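You operate a simulated robot arm through the tools that you are given. There is no shell and no other tool. Be economical: measure what you need, move in short steps, check, and stop when the job is done.

Carry out the task below with a simulated two-armed robot. There is one attempt and no reset: what you move stays moved.

Task
Put the lid back on the screen box, clamp it and open the feed valve.
Fine: the set is isolated and stays so; both clamps on and the drain tap closed before the feed opens.

Only the result counts: the job must be done as asked and must still hold three seconds after the hand-in. Knocking over, shifting, dropping, spilling or breaking anything else fails it. Lids that push on must go on centred and level and be pressed home; caps that screw on are set level and turned clockwise until they are tight.

Robot
Two 7-joint arms with two-finger grippers on one trunk, on a base that drives. Base frame: it is fixed to the floor where the robot stands at the start and does not move with it; the origin is under the middle of the robot, x ahead of it, y to its left, z up. Units: cm, degrees, N and s.
The left shoulder is at the start at [5, 21.6, 125], the right one opposite. With the tool pointing down near the work surface each hand reaches from about 10 to 78 cm from the robot's upright axis, wherever it stands, measured 20 degrees to its own side. Places, roughly: black regulator lever [80, 140, 110]; bypass hand wheel [80, 90, 140]; feed valve [80, 0, 130]; front strainer knob [50, 90, 100]; left lid clamp [50, 50, 100]; priming tap [40, 130, 70]; red pump [-50, 430, 110]; regulator knob [80, 140, 120]; right lid clamp [50, 10, 100]; screen drain tap [40, 30, 70]; strainer drain tap [40, 90, 70]; strainer inlet valve [80, 60, 120]; strainer outlet valve [80, 120, 120]. Payload 3.18 kg a hand.
Tool frame (each hand has its own): the origin (TCP) lies between the finger pads and is the grasp point; the fingertips stand 3 cm ahead of it; z points along the fingers, y is the line along which they close. Largest opening 14.4 cm; the body of the gripper starts 10.3 cm behind the TCP.
Orientation is that of the tool frame in the base frame, as a unit quaternion [x, y, z, w]. With the fingers straight down and closing along the base's y, the tool's x points along the base's -x, its y along +y and its z along -z.

Tools
- The arms move only by the tool drive_tool. It takes "left_targets", "right_targets" or both (then of equal length, played together; a hand with none holds still); each is a list of rows, each a list of 7 numbers: the turn, a rotation vector about the base's x, y, z in degrees, then the shift along the base's x, y, z in cm, then the gripper command, from -1 (shut) to 1 (fully open), values between in proportion. In form: [[wx, wy, wz, tx, ty, tz, claw], ...]. A call has 1 to 20 rows; each row is the pose to reach, as a shift and turn from the pose commanded when the call began. A row lasts 0.2 s, in which the tool goes at most 5 cm and 8.6 degrees; a call with a longer step from one row to the next is refused whole, and so is a gripper value outside its range. Where a pose cannot be reached the arm comes as near as it can. A force on the tool above 40 N (or 10 N above the force at the start of the call, whichever is more), or a blocked arm, ends the call early, and 0.2 s more pass. The fingers move at their own pace and stop on an object; they squeeze with about 40 N. The grip force told is the motor's: it shows also when the fingers shut on nothing. Time passes only in rows, and 0.2 s behind the last, so rows that repeat a pose let the fingers close. The reply holds the time, the measured pose of the TCP, the force on the tool along the base axes, the opening and the grip force, in the units named above and with some noise, with the torque about the TCP (base axes, N m) and any sound that the robot's microphone picked up.
- Cameras (640 x 400 px; columns grow to the right, rows downward): "scene" is now at [13.06, 0.99, 145.76]; the picture's right is [0.09, -1.00, 0.00], its down [-0.37, -0.03, -0.93] and it looks along [0.93, 0.08, -0.37] (base axes); focal length 214 px, centre (320, 200). "left" rides on the left gripper at [7.6, -1.6, -14.3] in its tool frame; the picture's right is [0.21, 0.98, 0.00], its down [-0.84, 0.18, -0.51] and it looks along [-0.50, 0.11, 0.86] (tool axes); focal length 218 px, centre (320, 200). "right" rides on the right gripper at [7.7, 1.6, -14.3] in its tool frame; the picture's right is [-0.21, 0.98, 0.00], its down [-0.84, -0.18, -0.51] and it looks along [-0.50, -0.11, 0.86] (tool axes); focal length 218 px, centre (320, 200). There is no depth. A picture from a camera that has moved, and an enlarged one, comes with that camera's place and axes in the base frame and with its lens.
- grab_frame(camera): a new picture of that camera. No time passes.
- move_column(by): slides the trunk up (or, below 0, down) by that many cm; the arms and the scene camera ride with it, the base frame stays. It gives what a move gives, with no picture.
- steer(legs): drives the robot by 1 to 6 legs, each [ahead, left, turn to the left] in cm, cm and degrees, along the robot's own axes; the way and the turn of a leg run together, so that a leg with both is an arc; at most 150 cm and 180 degrees a leg. The arms and the cameras ride along, it lands a little off, and it stops where it bumps. It gives what a move gives.
- aim_head(pan, tilt): turns the head with the scene camera to pan (to the left, within 80 degrees either way) and tilt (down, from -29 to 69), counted from straight ahead of the robot. It gives what a move gives.
- close_up(camera, box): a new picture of the part [left, top, right, bottom] of that camera's present view, enlarged. No time passes.
- sign_off(): hands the job in; it is judged then, once.

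Work in short steps. Places have to be worked out from the pictures, the camera data and where the tool is seen: move nearer, look again, correct. Check each grasp and each placing, and mend what went wrong. You have 120 turns and 88 pictures in all, those below and enlarged ones among them. Open the grippers and draw the arms clear of the work before you hand the job in, unless the task says otherwise; then end with one line.

The tools are called after "Call:" as name(argument=value, ...) on one line, values as JSON. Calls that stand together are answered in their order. drive_tool: Moves the arms, as the interface text tells. Its arguments: {"type":"object","properties":{"left_targets":{"type":"array","items":{"type":"array","items":{"type":"number"}}},"right_targets":{"type":"array","items":{"type":"array","items":{"type":"number"}}}},"required":[]} The other tools are called the same way: move_column (by) slides the trunk up or down; steer (legs) drives the base; aim_head (pan, tilt) turns the head that bears the scene camera; grab_frame (camera) takes a picture; close_up (camera, box) takes an enlarged picture of a part of a camera's view; sign_off () hands the job in.

At the start:

```text
t: 0.0
left_ee_pos: [42.91, 40.88, 115.02]
left_tool_rot: [0.0, 1.0, 0.0, 0.0]
left_wrist_force: [-0.6, -0.5, 0.2]
left_torque: [0.0, 0.03, 0.02]
left_finger_gap: 14.39
left_grip_force: 0.0
right_ee_pos: [33.86, -5.55, 148.2]
right_tool_rot: [0.003, 1.0, 0.004, 0.001]
right_wrist_force: [-0.1, -0.8, -1.0]
right_torque: [0.03, 0.02, 0.02]
right_finger_gap: 14.4
right_grip_force: 0.1
trunk travel left (down, up): [-32.9, 4.0]
robot x, y, heading: [0.18, 0.14, 0.1]
head pan, tilt: [4.9, 21.7]
```

scene: 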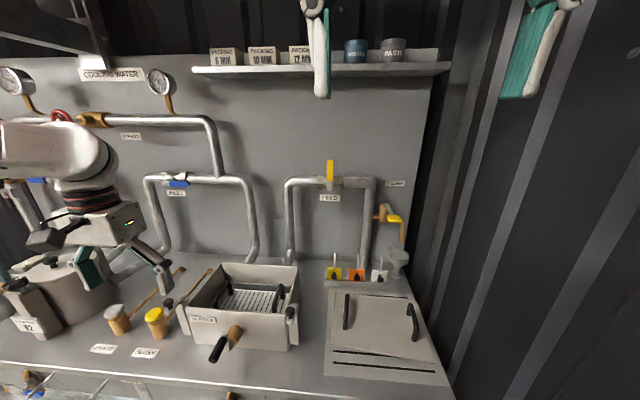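
right: 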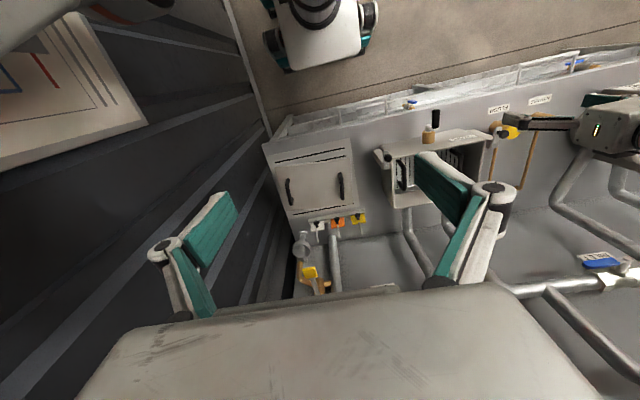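
left: 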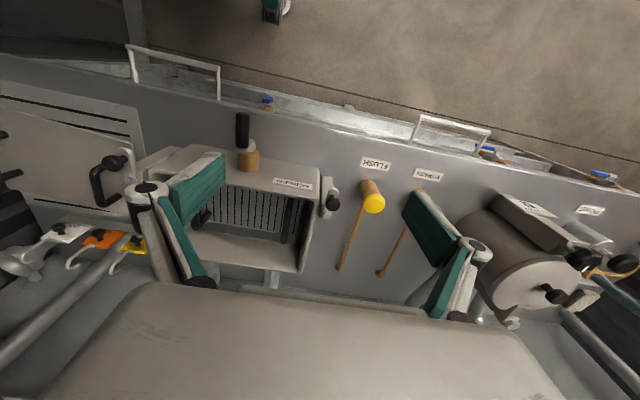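

The lid seems to lie to the right of the screen box, with two handles. I'll look closer at the box and the lid first.

Call:
close_up(camera="scene", box=[160, 230, 320, 370])

Call:
close_up(camera="scene", box=[300, 150, 460, 390])

Call:
aim_head(pan=10, tilt=50)

Call:
grab_frame(camera="scene")

```text
2.86 times, centred on (240, 300) of scene
camera zoom: at [13.06, 0.99, 145.76], right [0.09, -1.0, 0.0], down [-0.37, -0.03, -0.93], along [0.93, 0.08, -0.37], focal length 613 px, centre (549, -86)
```

zoom: 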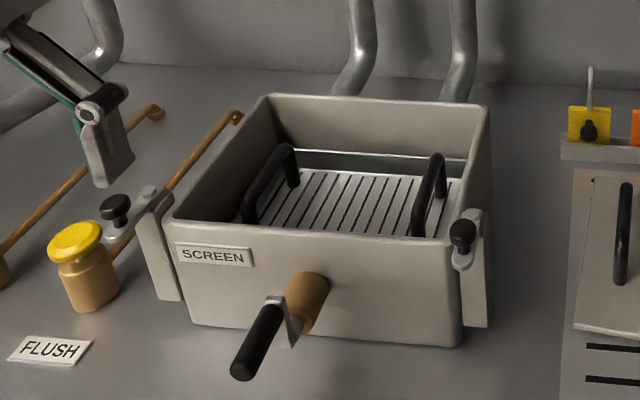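

```text
1.67 times, centred on (380, 270) of scene
camera zoom: at [13.06, 0.99, 145.76], right [0.09, -1.0, 0.0], down [-0.37, -0.03, -0.93], along [0.93, 0.08, -0.37], focal length 358 px, centre (220, 83)
```

zoom: 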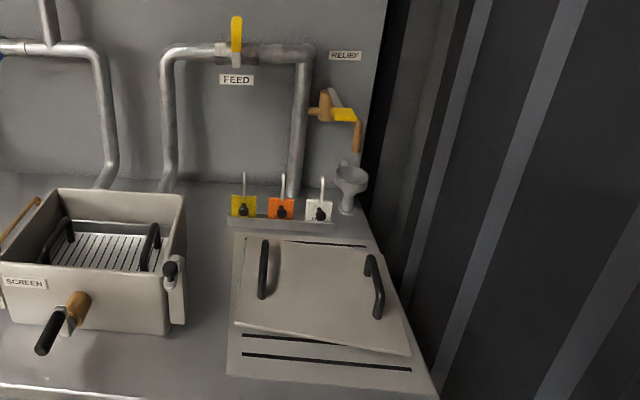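

```text
t: 0.9
left_ee_pos: [42.87, 40.76, 115.04]
left_tool_rot: [0.0, 1.0, 0.0, 0.0]
left_wrist_force: [-0.4, -0.4, -0.4]
left_torque: [0.0, 0.0, -0.01]
left_finger_gap: 14.41
left_grip_force: 0.0
right_ee_pos: [33.92, -5.54, 148.15]
right_tool_rot: [0.002, 1.0, 0.004, 0.0]
right_wrist_force: [-0.5, -0.8, -0.2]
right_torque: [0.0, -0.02, 0.01]
right_finger_gap: 14.39
right_grip_force: 0.2
trunk travel left (down, up): [-32.9, 4.0]
robot x, y, heading: [-0.24, 0.08, 0.3]
head pan, tilt: [10.0, 50.0]
```

```text
82 pictures are left
camera scene: at [11.4, 1.54, 141.49], right [0.17, -0.98, 0.0], down [-0.75, -0.13, -0.64], along [0.63, 0.11, -0.77], focal length 214 px, centre (320, 200)
```

scene: 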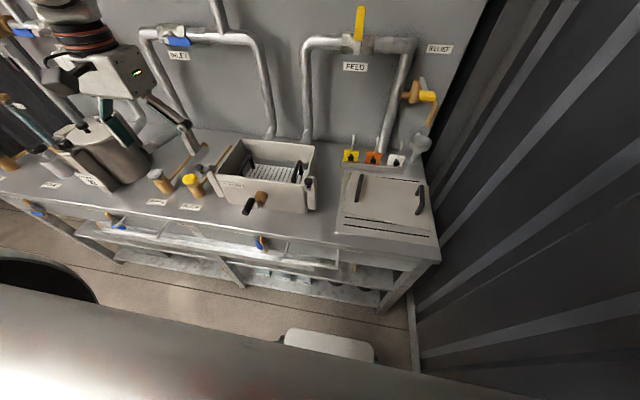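

The feed handle is vertical on a horizontal pipe (closed). I'll look at the drain tap, the clamps and the box details.

Call:
close_up(camera="scene", box=[190, 120, 330, 260])

Call:
close_up(camera="scene", box=[320, 130, 450, 260])

Call:
close_up(camera="left", box=[120, 80, 360, 300])

```text
2.86 times, centred on (260, 190) of scene
camera zoom: at [11.4, 1.54, 141.49], right [0.17, -0.98, 0.0], down [-0.75, -0.13, -0.64], along [0.63, 0.11, -0.77], focal length 613 px, centre (491, 229)
```

zoom: 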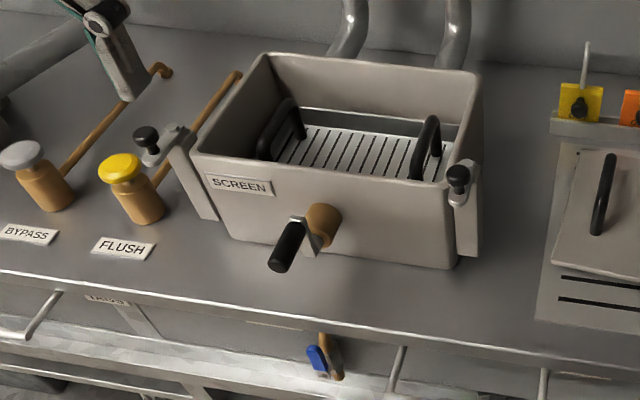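

```text
3.08 times, centred on (385, 195) of scene
camera zoom: at [11.4, 1.54, 141.49], right [0.17, -0.98, 0.0], down [-0.75, -0.13, -0.64], along [0.63, 0.11, -0.77], focal length 660 px, centre (120, 215)
```

zoom: 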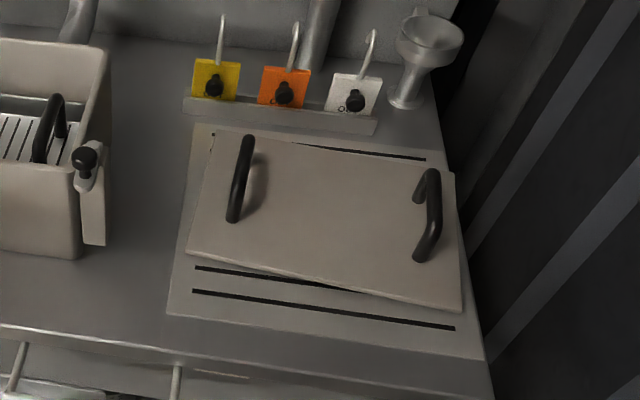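

```text
1.82 times, centred on (240, 190) of left
camera zoom: at [35.16, 39.23, 129.26], right [-0.21, 0.98, 0.0], down [0.84, 0.18, 0.51], along [0.5, 0.11, -0.86], focal length 397 px, centre (466, 218)
```

zoom: 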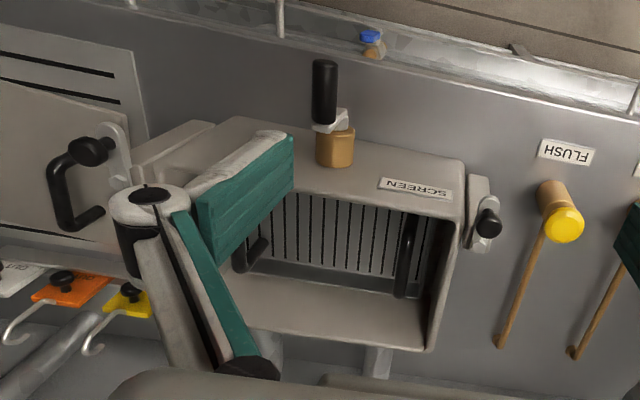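

Estimates so far: box rim x 55–75, y 13–42.5, z≈94.5; bench z≈80; lid centre near (64.5, -13.5), turned slightly. I now pull the left hand back so its camera sees the drain tap.

Call:
drive_tool(left_targets=[[0, 0, 0, -4, -2, -1, 1], [0, 0, 0, -8, -4, -3, 1], [0, 0, 0, -12, -6, -6, 1], [0, 0, 0, -16, -8, -9, 1], [0, 0, 0, -19, -9, -12, 1], [0, 0, 0, -22, -10, -14, 1]])

Call:
close_up(camera="left", box=[200, 100, 440, 300])

Call:
grab_frame(camera="scene")

```text
refused: row 3 steps farther than a row can; nothing moved
```

```text
2.00 times, centred on (320, 200) of left
camera zoom: at [35.16, 39.23, 129.26], right [-0.21, 0.98, 0.0], down [0.84, 0.18, 0.51], along [0.5, 0.11, -0.86], focal length 436 px, centre (320, 200)
```

zoom: 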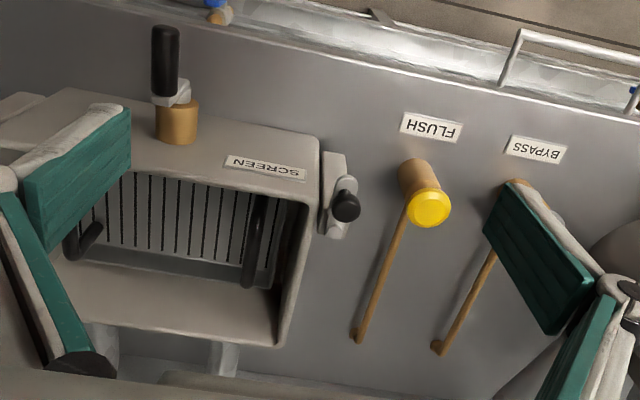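

```text
77 pictures are left
camera scene: at [11.4, 1.54, 141.49], right [0.17, -0.98, 0.0], down [-0.75, -0.13, -0.64], along [0.63, 0.11, -0.77], focal length 214 px, centre (320, 200)
```

scene: 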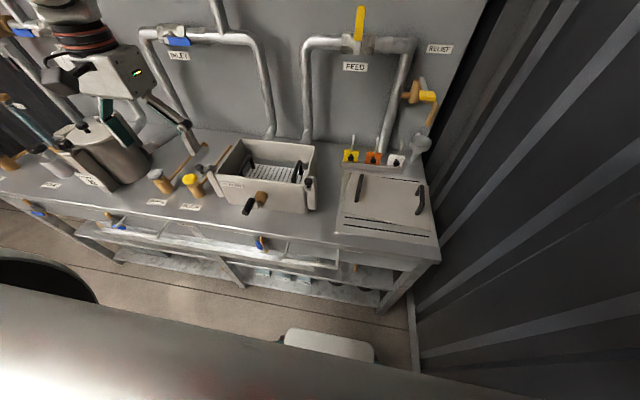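

The call was refused for step length; I repeat with smaller steps.

Call:
drive_tool(left_targets=[[0, 0, 0, -4, -1.5, -1, 1], [0, 0, 0, -7, -3, -3, 1], [0, 0, 0, -10, -4.5, -5.5, 1], [0, 0, 0, -13, -6, -8, 1], [0, 0, 0, -16, -7.5, -10.5, 1], [0, 0, 0, -19, -9, -12.5, 1], [0, 0, 0, -22, -10, -14, 1]])

Call:
grab_frame(camera="left")

```text
t: 2.5
left_ee_pos: [32.3, 33.06, 103.13]
left_tool_rot: [-0.002, 1.0, -0.001, -0.001]
left_wrist_force: [0.6, 0.2, -0.1]
left_torque: [-0.01, 0.01, 0.0]
left_finger_gap: 14.38
left_grip_force: 0.0
left hand out of reach, approached as far as the arm can: row 4, 5, 6, 7
right_ee_pos: [33.81, -5.55, 148.33]
right_tool_rot: [0.002, 1.0, 0.004, 0.001]
right_wrist_force: [0.2, -0.2, -0.2]
right_torque: [0.0, 0.02, -0.01]
right_finger_gap: 14.38
right_grip_force: 0.1
trunk travel left (down, up): [-32.9, 4.0]
robot x, y, heading: [0.12, 0.09, 0.4]
head pan, tilt: [10.0, 50.0]
```

```text
76 pictures are left
camera left: at [24.55, 31.52, 117.39], right [-0.21, 0.98, 0.0], down [0.84, 0.18, 0.51], along [0.5, 0.11, -0.86], focal length 218 px, centre (320, 200)
```

left: 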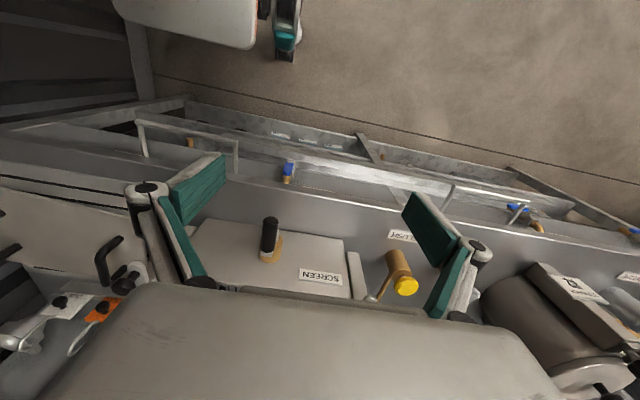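

Call:
close_up(camera="left", box=[250, 140, 330, 200])

Call:
close_up(camera="scene", box=[230, 220, 300, 270])

```text
6.67 times, centred on (290, 170) of left
camera zoom: at [24.55, 31.52, 117.39], right [-0.21, 0.98, 0.0], down [0.84, 0.18, 0.51], along [0.5, 0.11, -0.86], focal length 1455 px, centre (520, 400)
```

zoom: 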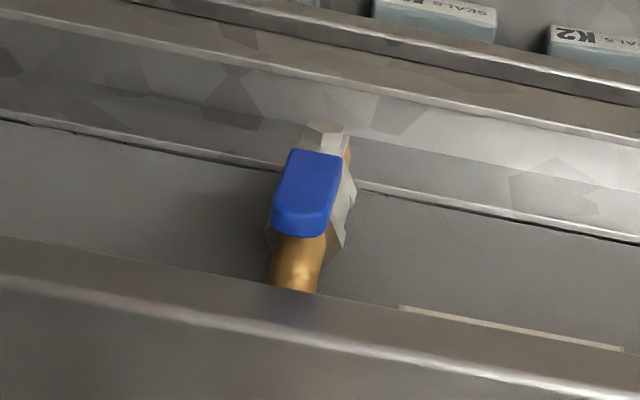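

```text
8.00 times, centred on (265, 245) of scene
camera zoom: at [11.38, 1.57, 141.48], right [0.17, -0.98, 0.0], down [-0.75, -0.13, -0.64], along [0.63, 0.11, -0.77], focal length 1716 px, centre (760, -160)
```

zoom: 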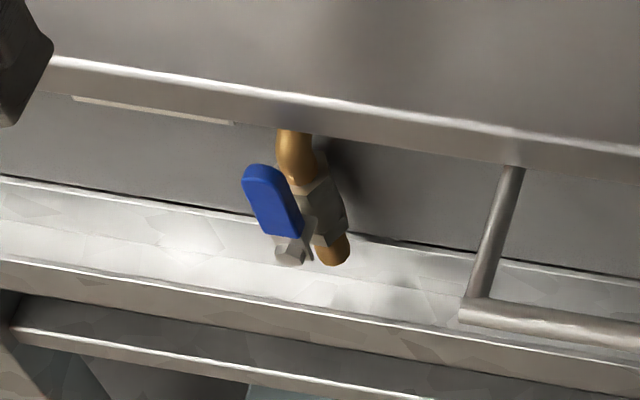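

The drain tap's blue lever seems to lie along the tap body (may be open). I compare with the other two taps and the clamps.

Call:
close_up(camera="scene", box=[90, 200, 150, 240])

Call:
close_up(camera="left", box=[490, 190, 560, 240])

Call:
close_up(camera="scene", box=[280, 160, 330, 220])

```text
10.00 times, centred on (120, 220) of scene
camera zoom: at [11.38, 1.57, 141.48], right [0.17, -0.98, 0.0], down [-0.75, -0.13, -0.64], along [0.63, 0.11, -0.77], focal length 2145 px, centre (2320, 0)
```

zoom: 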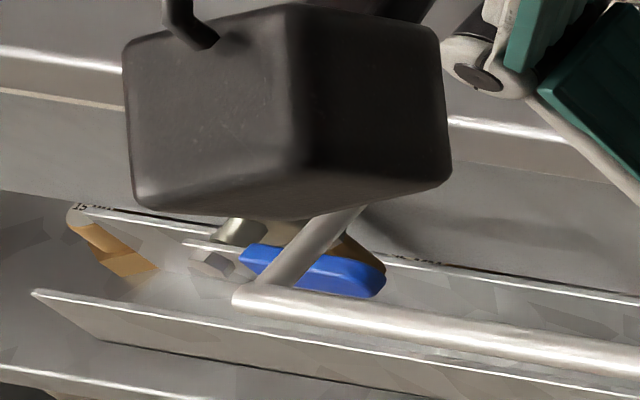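

```text
8.00 times, centred on (525, 215) of left
camera zoom: at [24.55, 31.52, 117.39], right [-0.21, 0.98, 0.0], down [0.84, 0.18, 0.51], along [0.5, 0.11, -0.86], focal length 1746 px, centre (-1320, 80)
```

zoom: 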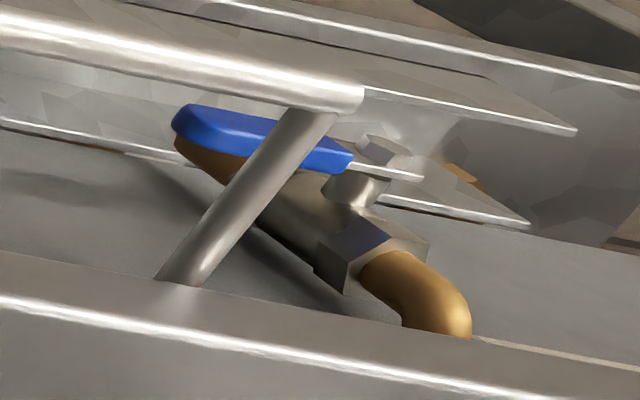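

```text
6.67 times, centred on (305, 190) of scene
camera zoom: at [11.38, 1.57, 141.48], right [0.17, -0.98, 0.0], down [-0.75, -0.13, -0.64], along [0.63, 0.11, -0.77], focal length 1430 px, centre (420, 267)
```

zoom: 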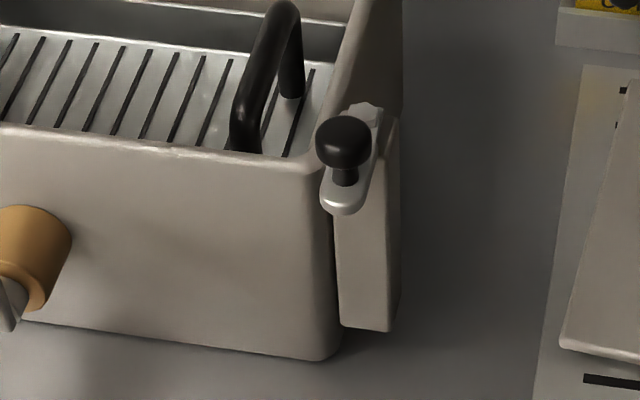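

The screen drain tap looks open: lever upright along its body, pivot ≈(43, 29, 69.5), tip ≈(43.4, 29, 76.5). A black handle overhangs it at z≈92, so I'll come in with the left hand tilted; I back off a bit first for arm room and set the hand height.

Call:
steer(legs=[[-14, 0, 0]])

Call:
drive_tool(left_targets=[[0, -8, 0, 0, 0, 0, -1], [0, -16, 0, 0, 0, 0, -1], [0, -24, 0, 0, 0, 0, -1], [0, -32, 0, 0, 0, 0, -1], [0, -40, 0, 0, 0, 0, -1], [0, -45, 0, 0, 0, 0, -1]])

Call:
grab_frame(camera="scene")

```text
t: 3.9
left_ee_pos: [18.24, 33.09, 102.93]
left_tool_rot: [0.0, 1.0, 0.0, -0.001]
left_wrist_force: [0.0, -1.1, -0.2]
left_torque: [-0.01, -0.04, 0.01]
left_finger_gap: 14.42
left_grip_force: 0.0
right_ee_pos: [19.72, -5.57, 148.26]
right_tool_rot: [0.003, 1.0, 0.004, 0.002]
right_wrist_force: [-0.6, 0.8, -0.4]
right_torque: [-0.01, -0.01, -0.01]
right_finger_gap: 14.39
right_grip_force: 0.0
trunk travel left (down, up): [-32.9, 4.0]
robot x, y, heading: [-14.27, -0.11, -0.1]
head pan, tilt: [10.0, 50.0]
```

```text
t: 5.3
left_ee_pos: [32.38, 42.39, 101.49]
left_tool_rot: [0.0, 0.923, -0.001, 0.384]
left_wrist_force: [0.5, 0.6, -0.6]
left_torque: [-0.01, 0.0, 0.01]
left_finger_gap: 0.0
left_grip_force: 31.1
left hand out of reach, approached as far as the arm can: row 1, 2, 3, 4, 5, 6
right_ee_pos: [19.62, -5.5, 148.32]
right_tool_rot: [0.002, 1.0, 0.004, 0.002]
right_wrist_force: [-0.4, 0.2, -0.3]
right_torque: [0.01, -0.04, 0.02]
right_finger_gap: 14.41
right_grip_force: 0.1
trunk travel left (down, up): [-32.9, 4.0]
robot x, y, heading: [-13.83, 0.01, 0.0]
head pan, tilt: [10.0, 50.0]
```

```text
70 pictures are left
camera scene: at [-2.74, 1.61, 141.5], right [0.17, -0.98, 0.0], down [-0.75, -0.13, -0.64], along [0.63, 0.11, -0.77], focal length 214 px, centre (320, 200)
```

scene: 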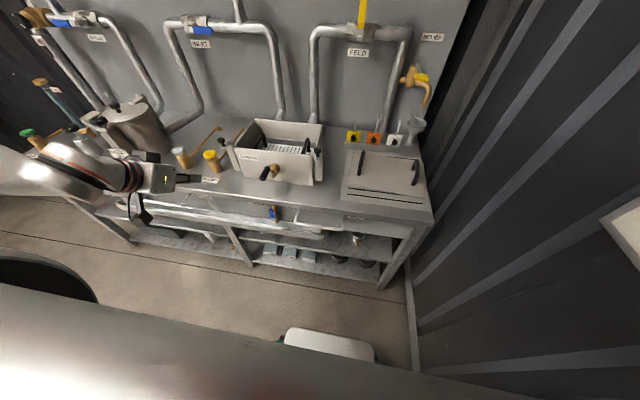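

The hand drifted since its pose was out of reach; I test from what pose the next command counts with a small move.

Call:
drive_tool(left_targets=[[0, 0, 0, 3, 0, 0, -1], [0, 0, 0, 7, 0, 0, -1]])

```text
t: 5.9
left_ee_pos: [39.54, 42.24, 101.41]
left_tool_rot: [0.001, 0.924, 0.0, 0.382]
left_wrist_force: [1.1, -0.4, 0.2]
left_torque: [0.03, 0.04, 0.04]
left_finger_gap: 0.0
left_grip_force: 30.5
right_ee_pos: [20.13, -5.73, 148.17]
right_tool_rot: [0.004, 1.0, 0.005, 0.001]
right_wrist_force: [0.6, -0.3, 0.0]
right_torque: [0.08, 0.04, -0.02]
right_finger_gap: 14.39
right_grip_force: 0.1
trunk travel left (down, up): [-32.9, 4.0]
robot x, y, heading: [-13.75, 0.18, -0.2]
head pan, tilt: [10.0, 50.0]
```

Commands count from the reached pose. I bring the closed left fingers down in front of the bench, to the left of the lever, in short steps.

Call:
drive_tool(left_targets=[[0, 0, 0, -1, -3, -3, -1], [0, 0, 0, -2, -5, -6, -1], [0, 0, 0, -3, -7, -9, -1], [0, 0, 0, -3, -8, -13, -1], [0, 0, 0, -3, -8, -17, -1]])

Call:
grab_frame(camera="scene")

Call:
grab_frame(camera="left")

```text
t: 7.1
left_ee_pos: [36.58, 34.93, 85.65]
left_tool_rot: [0.002, 0.924, -0.002, 0.381]
left_wrist_force: [-0.7, -0.9, -0.4]
left_torque: [0.02, 0.01, -0.01]
left_finger_gap: 0.01
left_grip_force: 30.5
left hand out of reach, approached as far as the arm can: row 5
right_ee_pos: [19.9, -5.67, 148.27]
right_tool_rot: [0.002, 1.0, 0.005, 0.001]
right_wrist_force: [0.5, 0.6, -0.5]
right_torque: [0.02, 0.0, 0.0]
right_finger_gap: 14.4
right_grip_force: 0.1
trunk travel left (down, up): [-32.9, 4.0]
robot x, y, heading: [-13.99, 0.31, 0.0]
head pan, tilt: [10.0, 50.0]
```

```text
69 pictures are left
camera scene: at [-2.58, 1.42, 141.48], right [0.17, -0.98, 0.0], down [-0.75, -0.13, -0.64], along [0.63, 0.11, -0.77], focal length 214 px, centre (320, 200)
```

scene: 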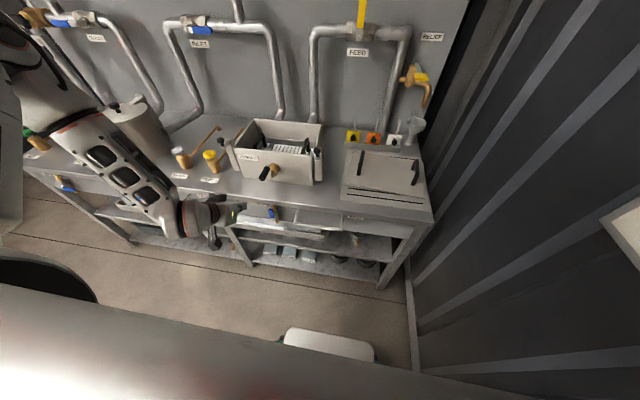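

```text
68 pictures are left
camera left: at [20.93, 33.38, 90.39], right [-0.15, 0.98, -0.15], down [0.24, 0.18, 0.95], along [0.96, 0.1, -0.26], focal length 218 px, centre (320, 200)
```

left: 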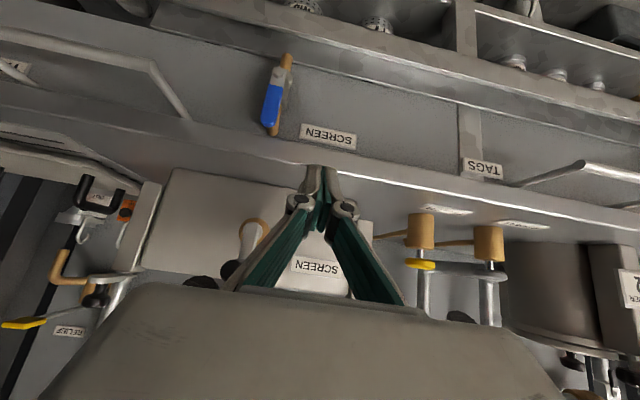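

Clear view: the SCREEN tap lever is upright, in line with its body (open). The arm is at its low limit, so I lower the trunk 9 cm.

Call:
move_column(by=-9)

Call:
grab_frame(camera="left")

```text
t: 8.3
left_ee_pos: [36.47, 34.92, 76.67]
left_tool_rot: [-0.001, 0.924, 0.0, 0.383]
left_wrist_force: [-0.8, 0.1, 0.2]
left_torque: [-0.01, 0.01, 0.01]
left_finger_gap: 0.0
left_grip_force: 31.1
right_ee_pos: [19.81, -5.56, 139.4]
right_tool_rot: [0.002, 1.0, 0.004, 0.002]
right_wrist_force: [0.0, 0.1, -0.8]
right_torque: [0.03, -0.06, -0.02]
right_finger_gap: 14.38
right_grip_force: 0.1
trunk travel left (down, up): [-23.9, 13.0]
robot x, y, heading: [-13.96, -0.19, -0.2]
head pan, tilt: [10.0, 50.0]
```

```text
67 pictures are left
camera left: at [20.9, 33.33, 81.38], right [-0.15, 0.98, -0.15], down [0.24, 0.18, 0.95], along [0.96, 0.11, -0.26], focal length 218 px, centre (320, 200)
```

left: 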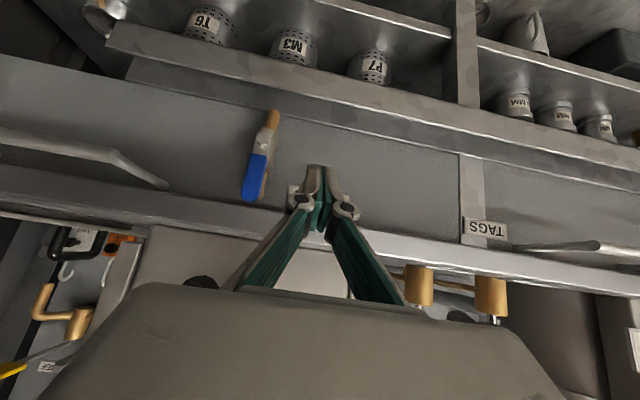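

Lever confirmed: pivot (43, 29, 69.6), tip (43, 28.7, 76.8). I move the fingertips in to its left side and push it gently toward -y.

Call:
drive_tool(left_targets=[[0, 0, 0, 3, -1, 0, -1], [0, 0, 0, 4.7, -2.2, -0.2, -1], [0, 0, 0, 4.7, -4, -0.15, -1], [0, 0, 0, 4.7, -5.4, 0.1, -1], [0, 0, 0, 4.7, -6.7, 0.2, -1]])

Call:
grab_frame(camera="left")

```text
t: 9.5
left_ee_pos: [41.19, 28.77, 77.44]
left_tool_rot: [-0.001, 0.925, -0.001, 0.381]
left_wrist_force: [-1.2, -0.1, 0.4]
left_torque: [0.04, 0.0, 0.03]
left_finger_gap: 0.0
left_grip_force: 30.2
left hand out of reach, approached as far as the arm can: row 5
right_ee_pos: [19.78, -5.7, 139.21]
right_tool_rot: [0.002, 1.0, 0.004, 0.0]
right_wrist_force: [0.8, -0.9, 0.0]
right_torque: [-0.04, 0.02, 0.03]
right_finger_gap: 14.39
right_grip_force: 0.0
trunk travel left (down, up): [-23.9, 13.0]
robot x, y, heading: [-14.3, -0.23, -0.1]
head pan, tilt: [10.0, 50.0]
```

```text
66 pictures are left
camera left: at [25.62, 27.08, 82.09], right [-0.15, 0.98, -0.15], down [0.24, 0.18, 0.95], along [0.96, 0.1, -0.26], focal length 218 px, centre (320, 200)
```

left: 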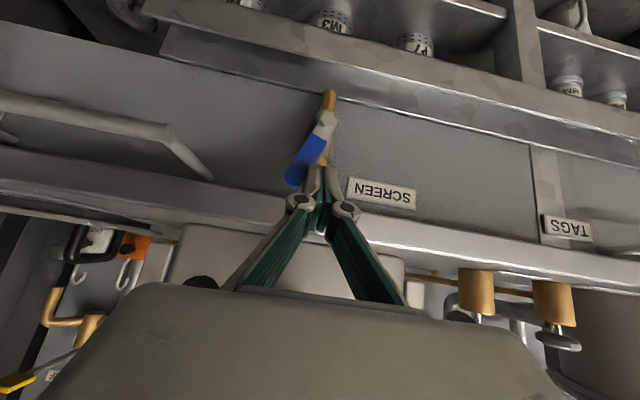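

The lever turns freely toward -y (about 30° so far), but the arm reached its limit. I back the base 7 cm and lower the trunk 3 cm to gain room, then go on.

Call:
steer(legs=[[-7, 0, 0]])

Call:
move_column(by=-4)

```text
t: 10.5
left_ee_pos: [34.14, 28.68, 77.39]
left_tool_rot: [0.0, 0.924, -0.001, 0.382]
left_wrist_force: [0.2, -0.1, 0.3]
left_torque: [0.0, -0.01, 0.0]
left_finger_gap: 0.0
left_grip_force: 31.0
right_ee_pos: [12.76, -5.57, 139.2]
right_tool_rot: [0.003, 1.0, 0.004, 0.002]
right_wrist_force: [-1.1, 0.2, 0.2]
right_torque: [0.01, -0.03, 0.02]
right_finger_gap: 14.39
right_grip_force: 0.0
trunk travel left (down, up): [-23.9, 13.0]
robot x, y, heading: [-21.07, 0.08, -0.2]
head pan, tilt: [10.0, 50.0]
```

```text
t: 11.4
left_ee_pos: [34.2, 28.65, 73.64]
left_tool_rot: [0.001, 0.924, -0.001, 0.383]
left_wrist_force: [-0.1, -1.0, 0.3]
left_torque: [0.01, 0.0, 0.02]
left_finger_gap: 0.0
left_grip_force: 30.5
right_ee_pos: [12.6, -5.58, 135.38]
right_tool_rot: [0.003, 1.0, 0.005, 0.002]
right_wrist_force: [-1.3, -1.0, 1.0]
right_torque: [0.02, -0.07, -0.04]
right_finger_gap: 14.39
right_grip_force: 0.1
trunk travel left (down, up): [-19.9, 17.0]
robot x, y, heading: [-20.92, -0.36, -0.2]
head pan, tilt: [10.0, 50.0]
```

I re-approach from the upper left of the lever and push it the rest of the way to horizontal.

Call:
drive_tool(left_targets=[[0, 0, 0, 1, 0.3, 3.8, -1], [0, 0, 0, 4, 0.3, 3.8, -1], [0, 0, 0, 7, 0.2, 3.8, -1], [0, 0, 0, 7, -1.75, 2.9, -1], [0, 0, 0, 7, -2.9, 2.2, -1], [0, 0, 0, 7, -3.85, 1.25, -1], [0, 0, 0, 7, -4.5, 0.1, -1], [0, 0, 0, 7, -4.5, -0.4, -1]])

Call:
grab_frame(camera="left")

```text
t: 13.2
left_ee_pos: [41.11, 24.99, 73.85]
left_tool_rot: [0.0, 0.925, -0.001, 0.381]
left_wrist_force: [-1.0, -0.1, 0.9]
left_torque: [0.04, -0.02, -0.02]
left_finger_gap: 0.0
left_grip_force: 31.1
left hand out of reach, approached as far as the arm can: row 7, 8
right_ee_pos: [12.79, -5.56, 135.25]
right_tool_rot: [0.003, 1.0, 0.005, 0.002]
right_wrist_force: [-0.7, 0.6, -0.4]
right_torque: [-0.03, 0.02, -0.01]
right_finger_gap: 14.38
right_grip_force: 0.1
trunk travel left (down, up): [-19.9, 17.0]
robot x, y, heading: [-21.06, 0.02, 0.1]
head pan, tilt: [10.0, 50.0]
```

```text
65 pictures are left
camera left: at [25.42, 23.41, 78.55], right [-0.15, 0.98, -0.15], down [0.24, 0.18, 0.95], along [0.96, 0.1, -0.26], focal length 218 px, centre (320, 200)
```

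left: 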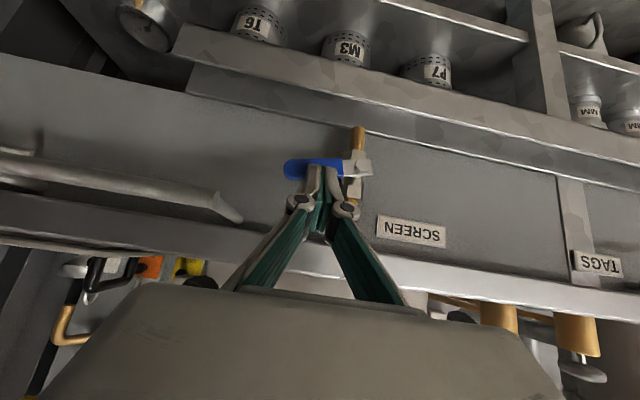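

Lever is about 10–13° short of horizontal; I press down a little more by lowering the trunk 1.3 cm.

Call:
move_column(by=-1.3)

Call:
close_up(camera="left", box=[250, 100, 430, 220])

```text
t: 13.8
left_ee_pos: [40.79, 25.1, 72.48]
left_tool_rot: [0.0, 0.925, -0.001, 0.381]
left_wrist_force: [-9.5, 0.5, 9.3]
left_torque: [-0.04, 0.0, 0.11]
left_finger_gap: 0.6
left_grip_force: 31.1
right_ee_pos: [12.72, -5.6, 134.0]
right_tool_rot: [0.003, 1.0, 0.004, 0.002]
right_wrist_force: [0.5, -0.3, -0.3]
right_torque: [0.05, -0.01, 0.03]
right_finger_gap: 14.41
right_grip_force: 0.0
trunk travel left (down, up): [-18.6, 18.3]
robot x, y, heading: [-20.88, 0.09, -0.0]
head pan, tilt: [10.0, 50.0]
```

```text
3.33 times, centred on (340, 160) of left
camera zoom: at [25.29, 23.4, 77.29], right [-0.15, 0.98, -0.15], down [0.24, 0.18, 0.95], along [0.96, 0.11, -0.26], focal length 728 px, centre (253, 333)
```

zoom: 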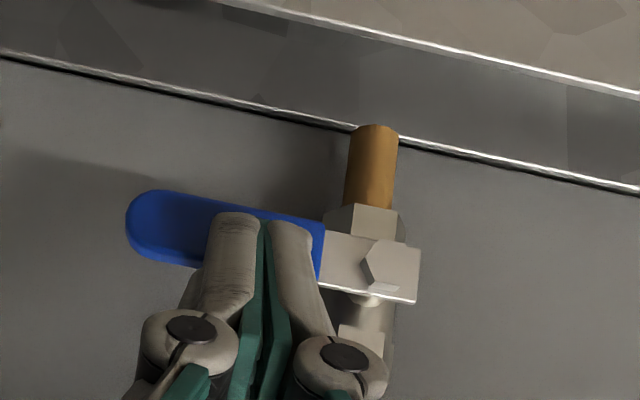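

The lever now lies level, parallel to the shelf edge, with contact force at the stop: drain closed. I lift off, back away and raise the trunk.

Call:
move_column(by=1.3)

Call:
steer(legs=[[-10, 0, 0]])

Call:
grab_frame(camera="left")

Call:
move_column(by=13)

```text
t: 14.4
left_ee_pos: [41.06, 25.11, 73.75]
left_tool_rot: [0.0, 0.925, 0.0, 0.381]
left_wrist_force: [-0.3, -0.8, -0.2]
left_torque: [0.02, 0.01, -0.02]
left_finger_gap: 0.0
left_grip_force: 30.9
right_ee_pos: [13.03, -5.54, 135.11]
right_tool_rot: [0.003, 1.0, 0.005, 0.0]
right_wrist_force: [0.3, -0.4, -0.1]
right_torque: [-0.01, 0.07, 0.01]
right_finger_gap: 14.39
right_grip_force: 0.0
trunk travel left (down, up): [-19.9, 17.0]
robot x, y, heading: [-21.2, 0.15, 0.4]
head pan, tilt: [10.0, 50.0]
```

```text
t: 15.5
left_ee_pos: [31.13, 24.98, 74.05]
left_tool_rot: [0.001, 0.924, -0.001, 0.381]
left_wrist_force: [0.0, -0.5, -1.3]
left_torque: [-0.02, -0.02, -0.01]
left_finger_gap: 0.01
left_grip_force: 30.6
right_ee_pos: [2.83, -5.62, 135.31]
right_tool_rot: [0.004, 1.0, 0.004, 0.002]
right_wrist_force: [0.4, -0.4, 0.2]
right_torque: [0.03, -0.06, -0.02]
right_finger_gap: 14.38
right_grip_force: 0.1
trunk travel left (down, up): [-19.9, 17.0]
robot x, y, heading: [-30.52, -0.21, -0.2]
head pan, tilt: [10.0, 50.0]
```

```text
63 pictures are left
camera left: at [15.5, 23.43, 78.56], right [-0.15, 0.98, -0.15], down [0.24, 0.18, 0.95], along [0.96, 0.1, -0.26], focal length 218 px, centre (320, 200)
```

left: 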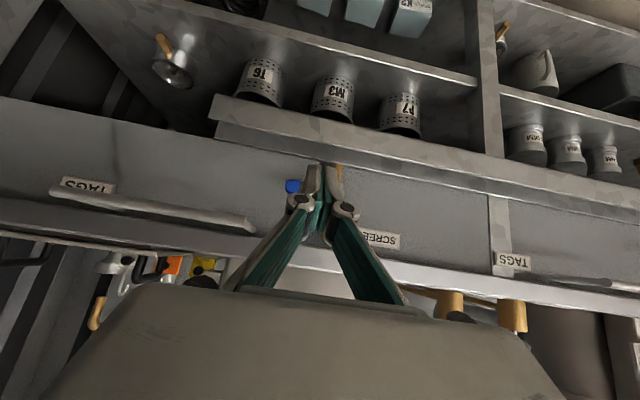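

```text
t: 17.1
left_ee_pos: [33.12, 24.92, 96.73]
left_tool_rot: [0.001, 0.889, -0.002, 0.458]
left_wrist_force: [0.5, -0.1, 0.0]
left_torque: [0.0, 0.01, -0.01]
left_finger_gap: 0.0
left_grip_force: 30.7
right_ee_pos: [2.99, -5.54, 148.28]
right_tool_rot: [0.003, 1.0, 0.005, 0.001]
right_wrist_force: [0.8, 0.8, 0.9]
right_torque: [-0.03, -0.01, -0.01]
right_finger_gap: 14.39
right_grip_force: 0.1
trunk travel left (down, up): [-32.9, 4.0]
robot x, y, heading: [-31.24, 0.21, 0.3]
head pan, tilt: [10.0, 50.0]
```

Drain is closed and the hand clear. I straighten the left tool to point down, raise it, open the gripper, and check the scene.

Call:
drive_tool(left_targets=[[0, 7.8, 0, -1, 0, 3, -1], [0, 15.6, 0, -1, 0, 6, -1], [0, 23.4, 0, -1, 0, 9, -1], [0, 31.2, 0, -1, 0, 12, -1], [0, 39, 0, -1, 0, 15, -1], [0, 46.8, 0, -1, 0, 18, -1], [0, 54.5, 0, -1, 0, 21, 1], [0, 54.5, 0, -1, 0, 22, 1]])

Call:
grab_frame(camera="scene")

```text
t: 18.9
left_ee_pos: [30.57, 26.16, 117.9]
left_tool_rot: [0.0, 1.0, -0.002, 0.001]
left_wrist_force: [0.1, -0.2, 0.1]
left_torque: [0.03, -0.02, 0.02]
left_finger_gap: 14.39
left_grip_force: 0.1
left hand out of reach, approached as far as the arm can: row 7, 8
right_ee_pos: [2.93, -5.62, 148.25]
right_tool_rot: [0.004, 1.0, 0.005, 0.002]
right_wrist_force: [0.4, -1.0, -0.2]
right_torque: [-0.01, -0.03, -0.01]
right_finger_gap: 14.4
right_grip_force: 0.0
trunk travel left (down, up): [-32.9, 4.0]
robot x, y, heading: [-31.22, 0.37, -0.4]
head pan, tilt: [10.0, 50.0]
```

```text
62 pictures are left
camera scene: at [-19.54, 1.5, 141.48], right [0.17, -0.98, 0.0], down [-0.75, -0.13, -0.64], along [0.63, 0.11, -0.77], focal length 214 px, centre (320, 200)
```

scene: 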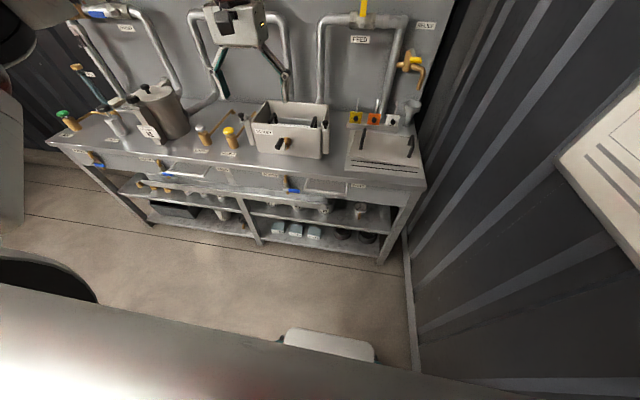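

The tap is horizontal and nothing is disturbed. I drive back forward to the starting place and look at the lid from above.

Call:
steer(legs=[[31, 0, 0]])

Call:
aim_head(pan=-12, tilt=45)

Call:
close_up(camera="scene", box=[220, 80, 420, 260])

Call:
grab_frame(camera="left")

```text
t: 21.0
left_ee_pos: [61.43, 26.2, 117.94]
left_tool_rot: [0.0, 1.0, -0.002, 0.002]
left_wrist_force: [-0.1, 0.6, 0.5]
left_torque: [0.01, -0.01, 0.02]
left_finger_gap: 14.41
left_grip_force: 0.0
right_ee_pos: [33.83, -5.52, 148.23]
right_tool_rot: [0.004, 1.0, 0.004, 0.001]
right_wrist_force: [-0.1, 0.3, -0.3]
right_torque: [0.01, 0.03, -0.04]
right_finger_gap: 14.4
right_grip_force: 0.0
trunk travel left (down, up): [-32.9, 4.0]
robot x, y, heading: [-0.41, 0.01, 0.3]
head pan, tilt: [10.0, 50.0]
```

```text
t: 21.9
left_ee_pos: [61.43, 26.14, 117.94]
left_tool_rot: [0.0, 1.0, -0.001, 0.001]
left_wrist_force: [0.4, -0.4, 0.0]
left_torque: [0.01, 0.03, 0.01]
left_finger_gap: 14.39
left_grip_force: 0.1
right_ee_pos: [33.79, -5.57, 148.3]
right_tool_rot: [0.003, 1.0, 0.005, 0.002]
right_wrist_force: [-0.9, -1.1, 0.7]
right_torque: [0.0, -0.02, -0.01]
right_finger_gap: 14.42
right_grip_force: 0.0
trunk travel left (down, up): [-32.9, 4.0]
robot x, y, heading: [0.0, -0.42, 0.1]
head pan, tilt: [-12.0, 45.0]
```

```text
2.22 times, centred on (320, 170) of scene
camera zoom: at [11.67, -1.53, 142.17], right [-0.21, -0.98, 0.0], down [-0.69, 0.15, -0.71], along [0.69, -0.15, -0.71], focal length 477 px, centre (320, 267)
```

zoom: 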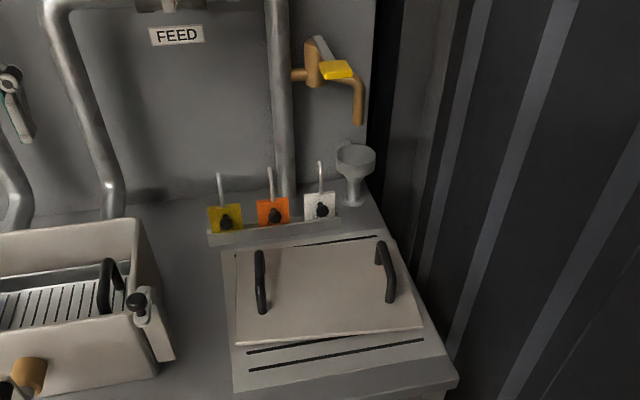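

```text
60 pictures are left
camera left: at [53.58, 24.65, 132.21], right [-0.21, 0.98, -0.01], down [0.84, 0.18, 0.51], along [0.5, 0.1, -0.86], focal length 218 px, centre (320, 200)
```

left: 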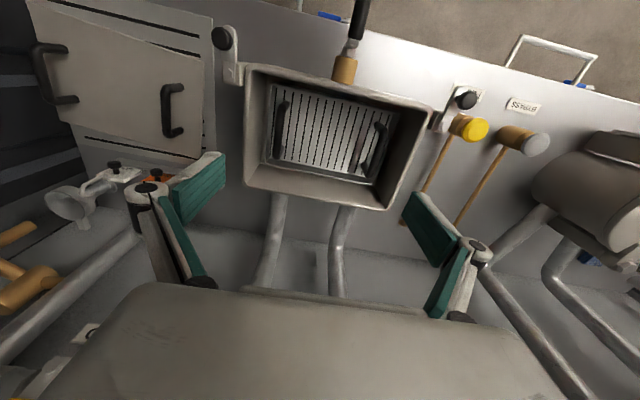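

Box rim is consistently x 55–75, y 13.3–43, z≈94.5 (centre (65, 28.2)). Lid handles' bars are near z≈85.5; I bring the right hand over the lid for a better look.

Call:
drive_tool(right_targets=[[0, 0, 0, 2, -0.8, -3.6, 1], [0, 0, 0, 4.2, -1.6, -7.2, 1], [0, 0, 0, 6.3, -2.4, -10.8, 1], [0, 0, 0, 8.4, -3, -14.4, 1], [0, 0, 0, 10.5, -3.8, -18, 1], [0, 0, 0, 12.6, -4.5, -21.6, 1], [0, 0, 0, 14.7, -5.3, -25.2, 1], [0, 0, 0, 16.8, -6, -28.8, 1], [0, 0, 0, 18.9, -6.8, -32.4, 1], [0, 0, 0, 21, -7.5, -36, 1]])

Call:
grab_frame(camera="right")

Call:
grab_frame(camera="scene")

```text
t: 24.3
left_ee_pos: [60.52, 29.03, 117.81]
left_tool_rot: [-0.001, 1.0, -0.013, 0.005]
left_wrist_force: [0.4, 0.3, 0.1]
left_torque: [-0.06, 0.05, 0.02]
left_finger_gap: 14.37
left_grip_force: 0.1
right_ee_pos: [53.93, -9.72, 113.1]
right_tool_rot: [-0.008, 1.0, -0.011, 0.01]
right_wrist_force: [0.4, 0.2, 0.9]
right_torque: [0.03, 0.06, 0.02]
right_finger_gap: 14.42
right_grip_force: 0.1
trunk travel left (down, up): [-32.9, 4.0]
robot x, y, heading: [-0.5, 0.12, 0.4]
head pan, tilt: [-12.0, 45.0]
stopped in row 10 (right hand): the arm was blocked; the commanded pose is now the measured one
```

```text
59 pictures are left
camera right: at [46.05, -7.95, 127.09], right [0.19, 0.98, -0.02], down [0.83, -0.15, 0.53], along [0.52, -0.12, -0.85], focal length 218 px, centre (320, 200)
```

right: 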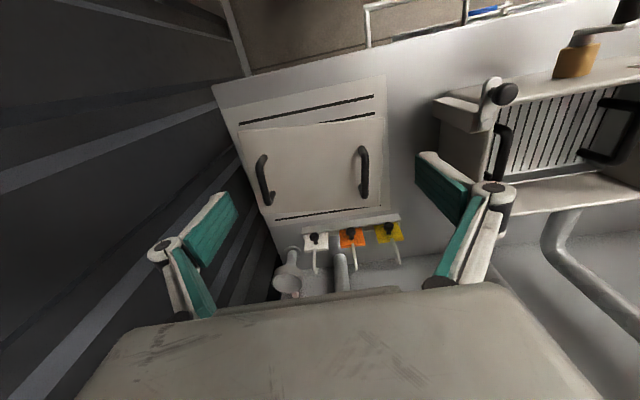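

```text
58 pictures are left
camera scene: at [10.78, 1.67, 142.24], right [-0.21, -0.98, 0.02], down [-0.69, 0.13, -0.71], along [0.7, -0.16, -0.7], focal length 214 px, centre (320, 200)
```

scene: 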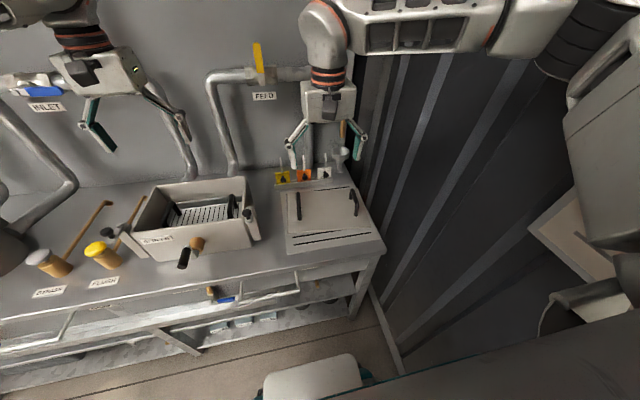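

The right elbow touched the side wall (arm blocked). I drive the base left 20 cm and slightly forward to give that elbow room.

Call:
steer(legs=[[0, 20, 0]])

Call:
grab_frame(camera="scene")

```text
t: 26.6
left_ee_pos: [61.27, 46.25, 118.03]
left_tool_rot: [-0.002, 1.0, -0.002, 0.002]
left_wrist_force: [0.0, 0.3, 0.8]
left_torque: [-0.03, 0.02, 0.01]
left_finger_gap: 14.44
left_grip_force: 0.1
right_ee_pos: [54.76, 7.45, 112.46]
right_tool_rot: [-0.004, 1.0, 0.001, 0.003]
right_wrist_force: [0.1, -0.7, -0.2]
right_torque: [-0.02, 0.01, -0.01]
right_finger_gap: 14.39
right_grip_force: 0.0
trunk travel left (down, up): [-32.9, 4.0]
robot x, y, heading: [0.03, 19.98, 0.0]
head pan, tilt: [-12.0, 45.0]
```

```text
57 pictures are left
camera scene: at [11.69, 18.52, 142.17], right [-0.21, -0.98, 0.0], down [-0.69, 0.15, -0.71], along [0.69, -0.15, -0.71], focal length 214 px, centre (320, 200)
```

scene: 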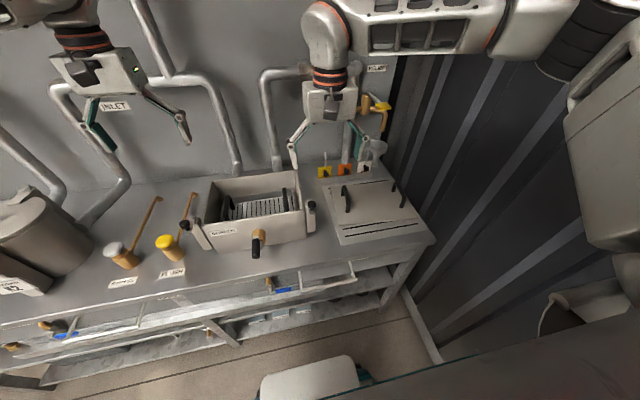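

Elbow is free now. I drive 9 cm forward so both handles will be within reach, then look at the lid with the right camera.

Call:
steer(legs=[[9, 0, 0]])

Call:
drive_tool(right_targets=[[0, 0, 0, -3, -3, 0, 1], [0, 0, 0, -6, -6, 0, 1], [0, 0, 0, -8, -9.5, 0, 1], [0, 0, 0, -10, -13, 0, 1], [0, 0, 0, -10, -17, 0, 1], [0, 0, 0, -10, -21, 0, 1]])

Call:
grab_frame(camera="right")

Call:
grab_frame(camera="scene")

```text
t: 27.7
left_ee_pos: [70.31, 46.3, 117.95]
left_tool_rot: [0.0, 1.0, -0.001, 0.002]
left_wrist_force: [0.2, 0.1, -0.3]
left_torque: [-0.02, 0.07, -0.01]
left_finger_gap: 14.39
left_grip_force: 0.1
right_ee_pos: [63.91, 7.4, 112.3]
right_tool_rot: [-0.003, 1.0, 0.001, 0.005]
right_wrist_force: [-0.4, 0.5, -0.8]
right_torque: [0.02, 0.04, 0.0]
right_finger_gap: 14.44
right_grip_force: 0.2
trunk travel left (down, up): [-32.9, 4.0]
robot x, y, heading: [8.74, 19.86, -0.1]
head pan, tilt: [-12.0, 45.0]
```

```text
t: 29.1
left_ee_pos: [70.18, 46.21, 118.13]
left_tool_rot: [-0.001, 1.0, -0.002, 0.002]
left_wrist_force: [0.0, -0.8, -0.3]
left_torque: [0.03, -0.01, -0.01]
left_finger_gap: 14.4
left_grip_force: 0.2
right_ee_pos: [53.63, -13.74, 112.53]
right_tool_rot: [-0.003, 1.0, 0.002, 0.005]
right_wrist_force: [-0.1, 0.2, -0.7]
right_torque: [0.04, 0.03, 0.01]
right_finger_gap: 14.41
right_grip_force: 0.2
trunk travel left (down, up): [-32.9, 4.0]
robot x, y, heading: [9.21, 19.76, -0.1]
head pan, tilt: [-12.0, 45.0]
```

```text
56 pictures are left
camera right: at [45.86, -12.27, 126.54], right [0.2, 0.98, 0.01], down [0.84, -0.18, 0.51], along [0.5, -0.1, -0.86], focal length 218 px, centre (320, 200)
```

right: 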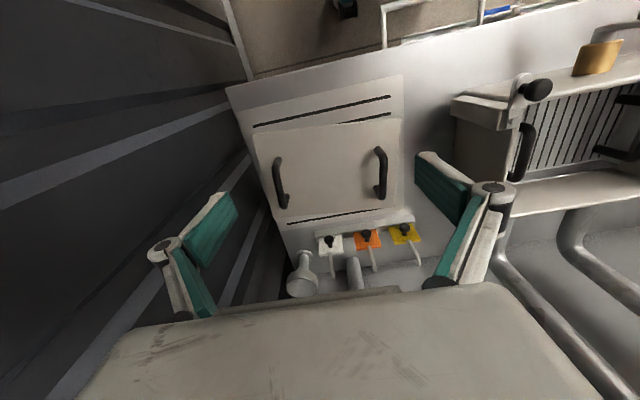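

```text
55 pictures are left
camera scene: at [20.55, 18.36, 142.18], right [-0.21, -0.98, 0.0], down [-0.69, 0.15, -0.71], along [0.69, -0.15, -0.71], focal length 214 px, centre (320, 200)
```

scene: 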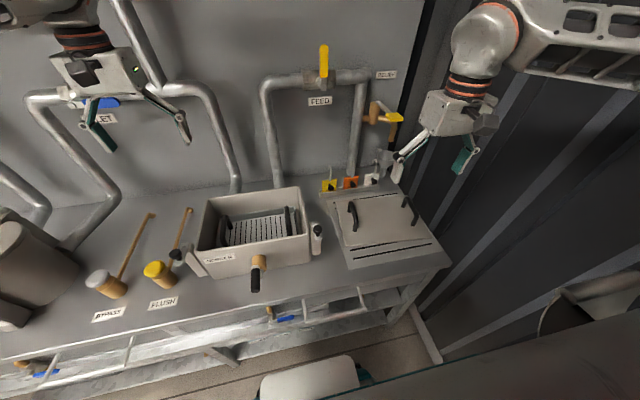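

I take enlarged views of the lid from both cameras to triangulate its handles and corners.

Call:
close_up(camera="right", box=[220, 60, 460, 260])

Call:
close_up(camera="scene", box=[300, 150, 460, 290])

```text
2.00 times, centred on (340, 160) of right
camera zoom: at [45.86, -12.27, 126.54], right [0.2, 0.98, 0.01], down [0.84, -0.18, 0.51], along [0.5, -0.1, -0.86], focal length 436 px, centre (280, 280)
```

zoom: 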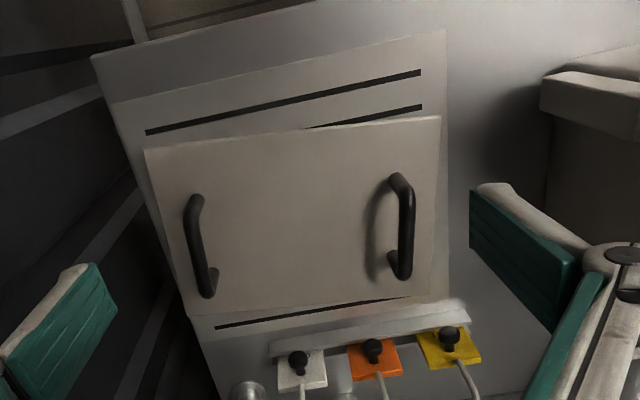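

```text
2.86 times, centred on (380, 220) of scene
camera zoom: at [20.55, 18.36, 142.18], right [-0.21, -0.98, 0.0], down [-0.69, 0.15, -0.71], along [0.69, -0.15, -0.71], focal length 613 px, centre (149, 143)
```

zoom: 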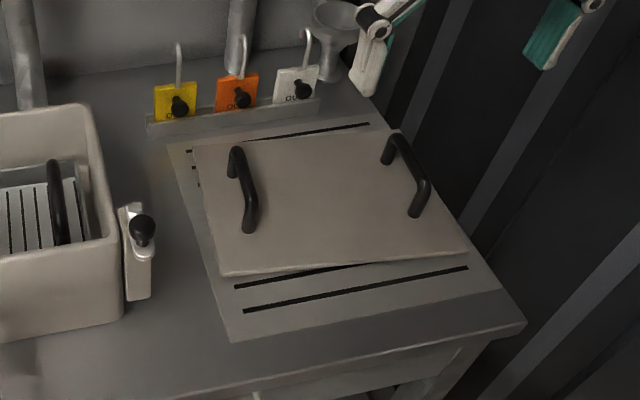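

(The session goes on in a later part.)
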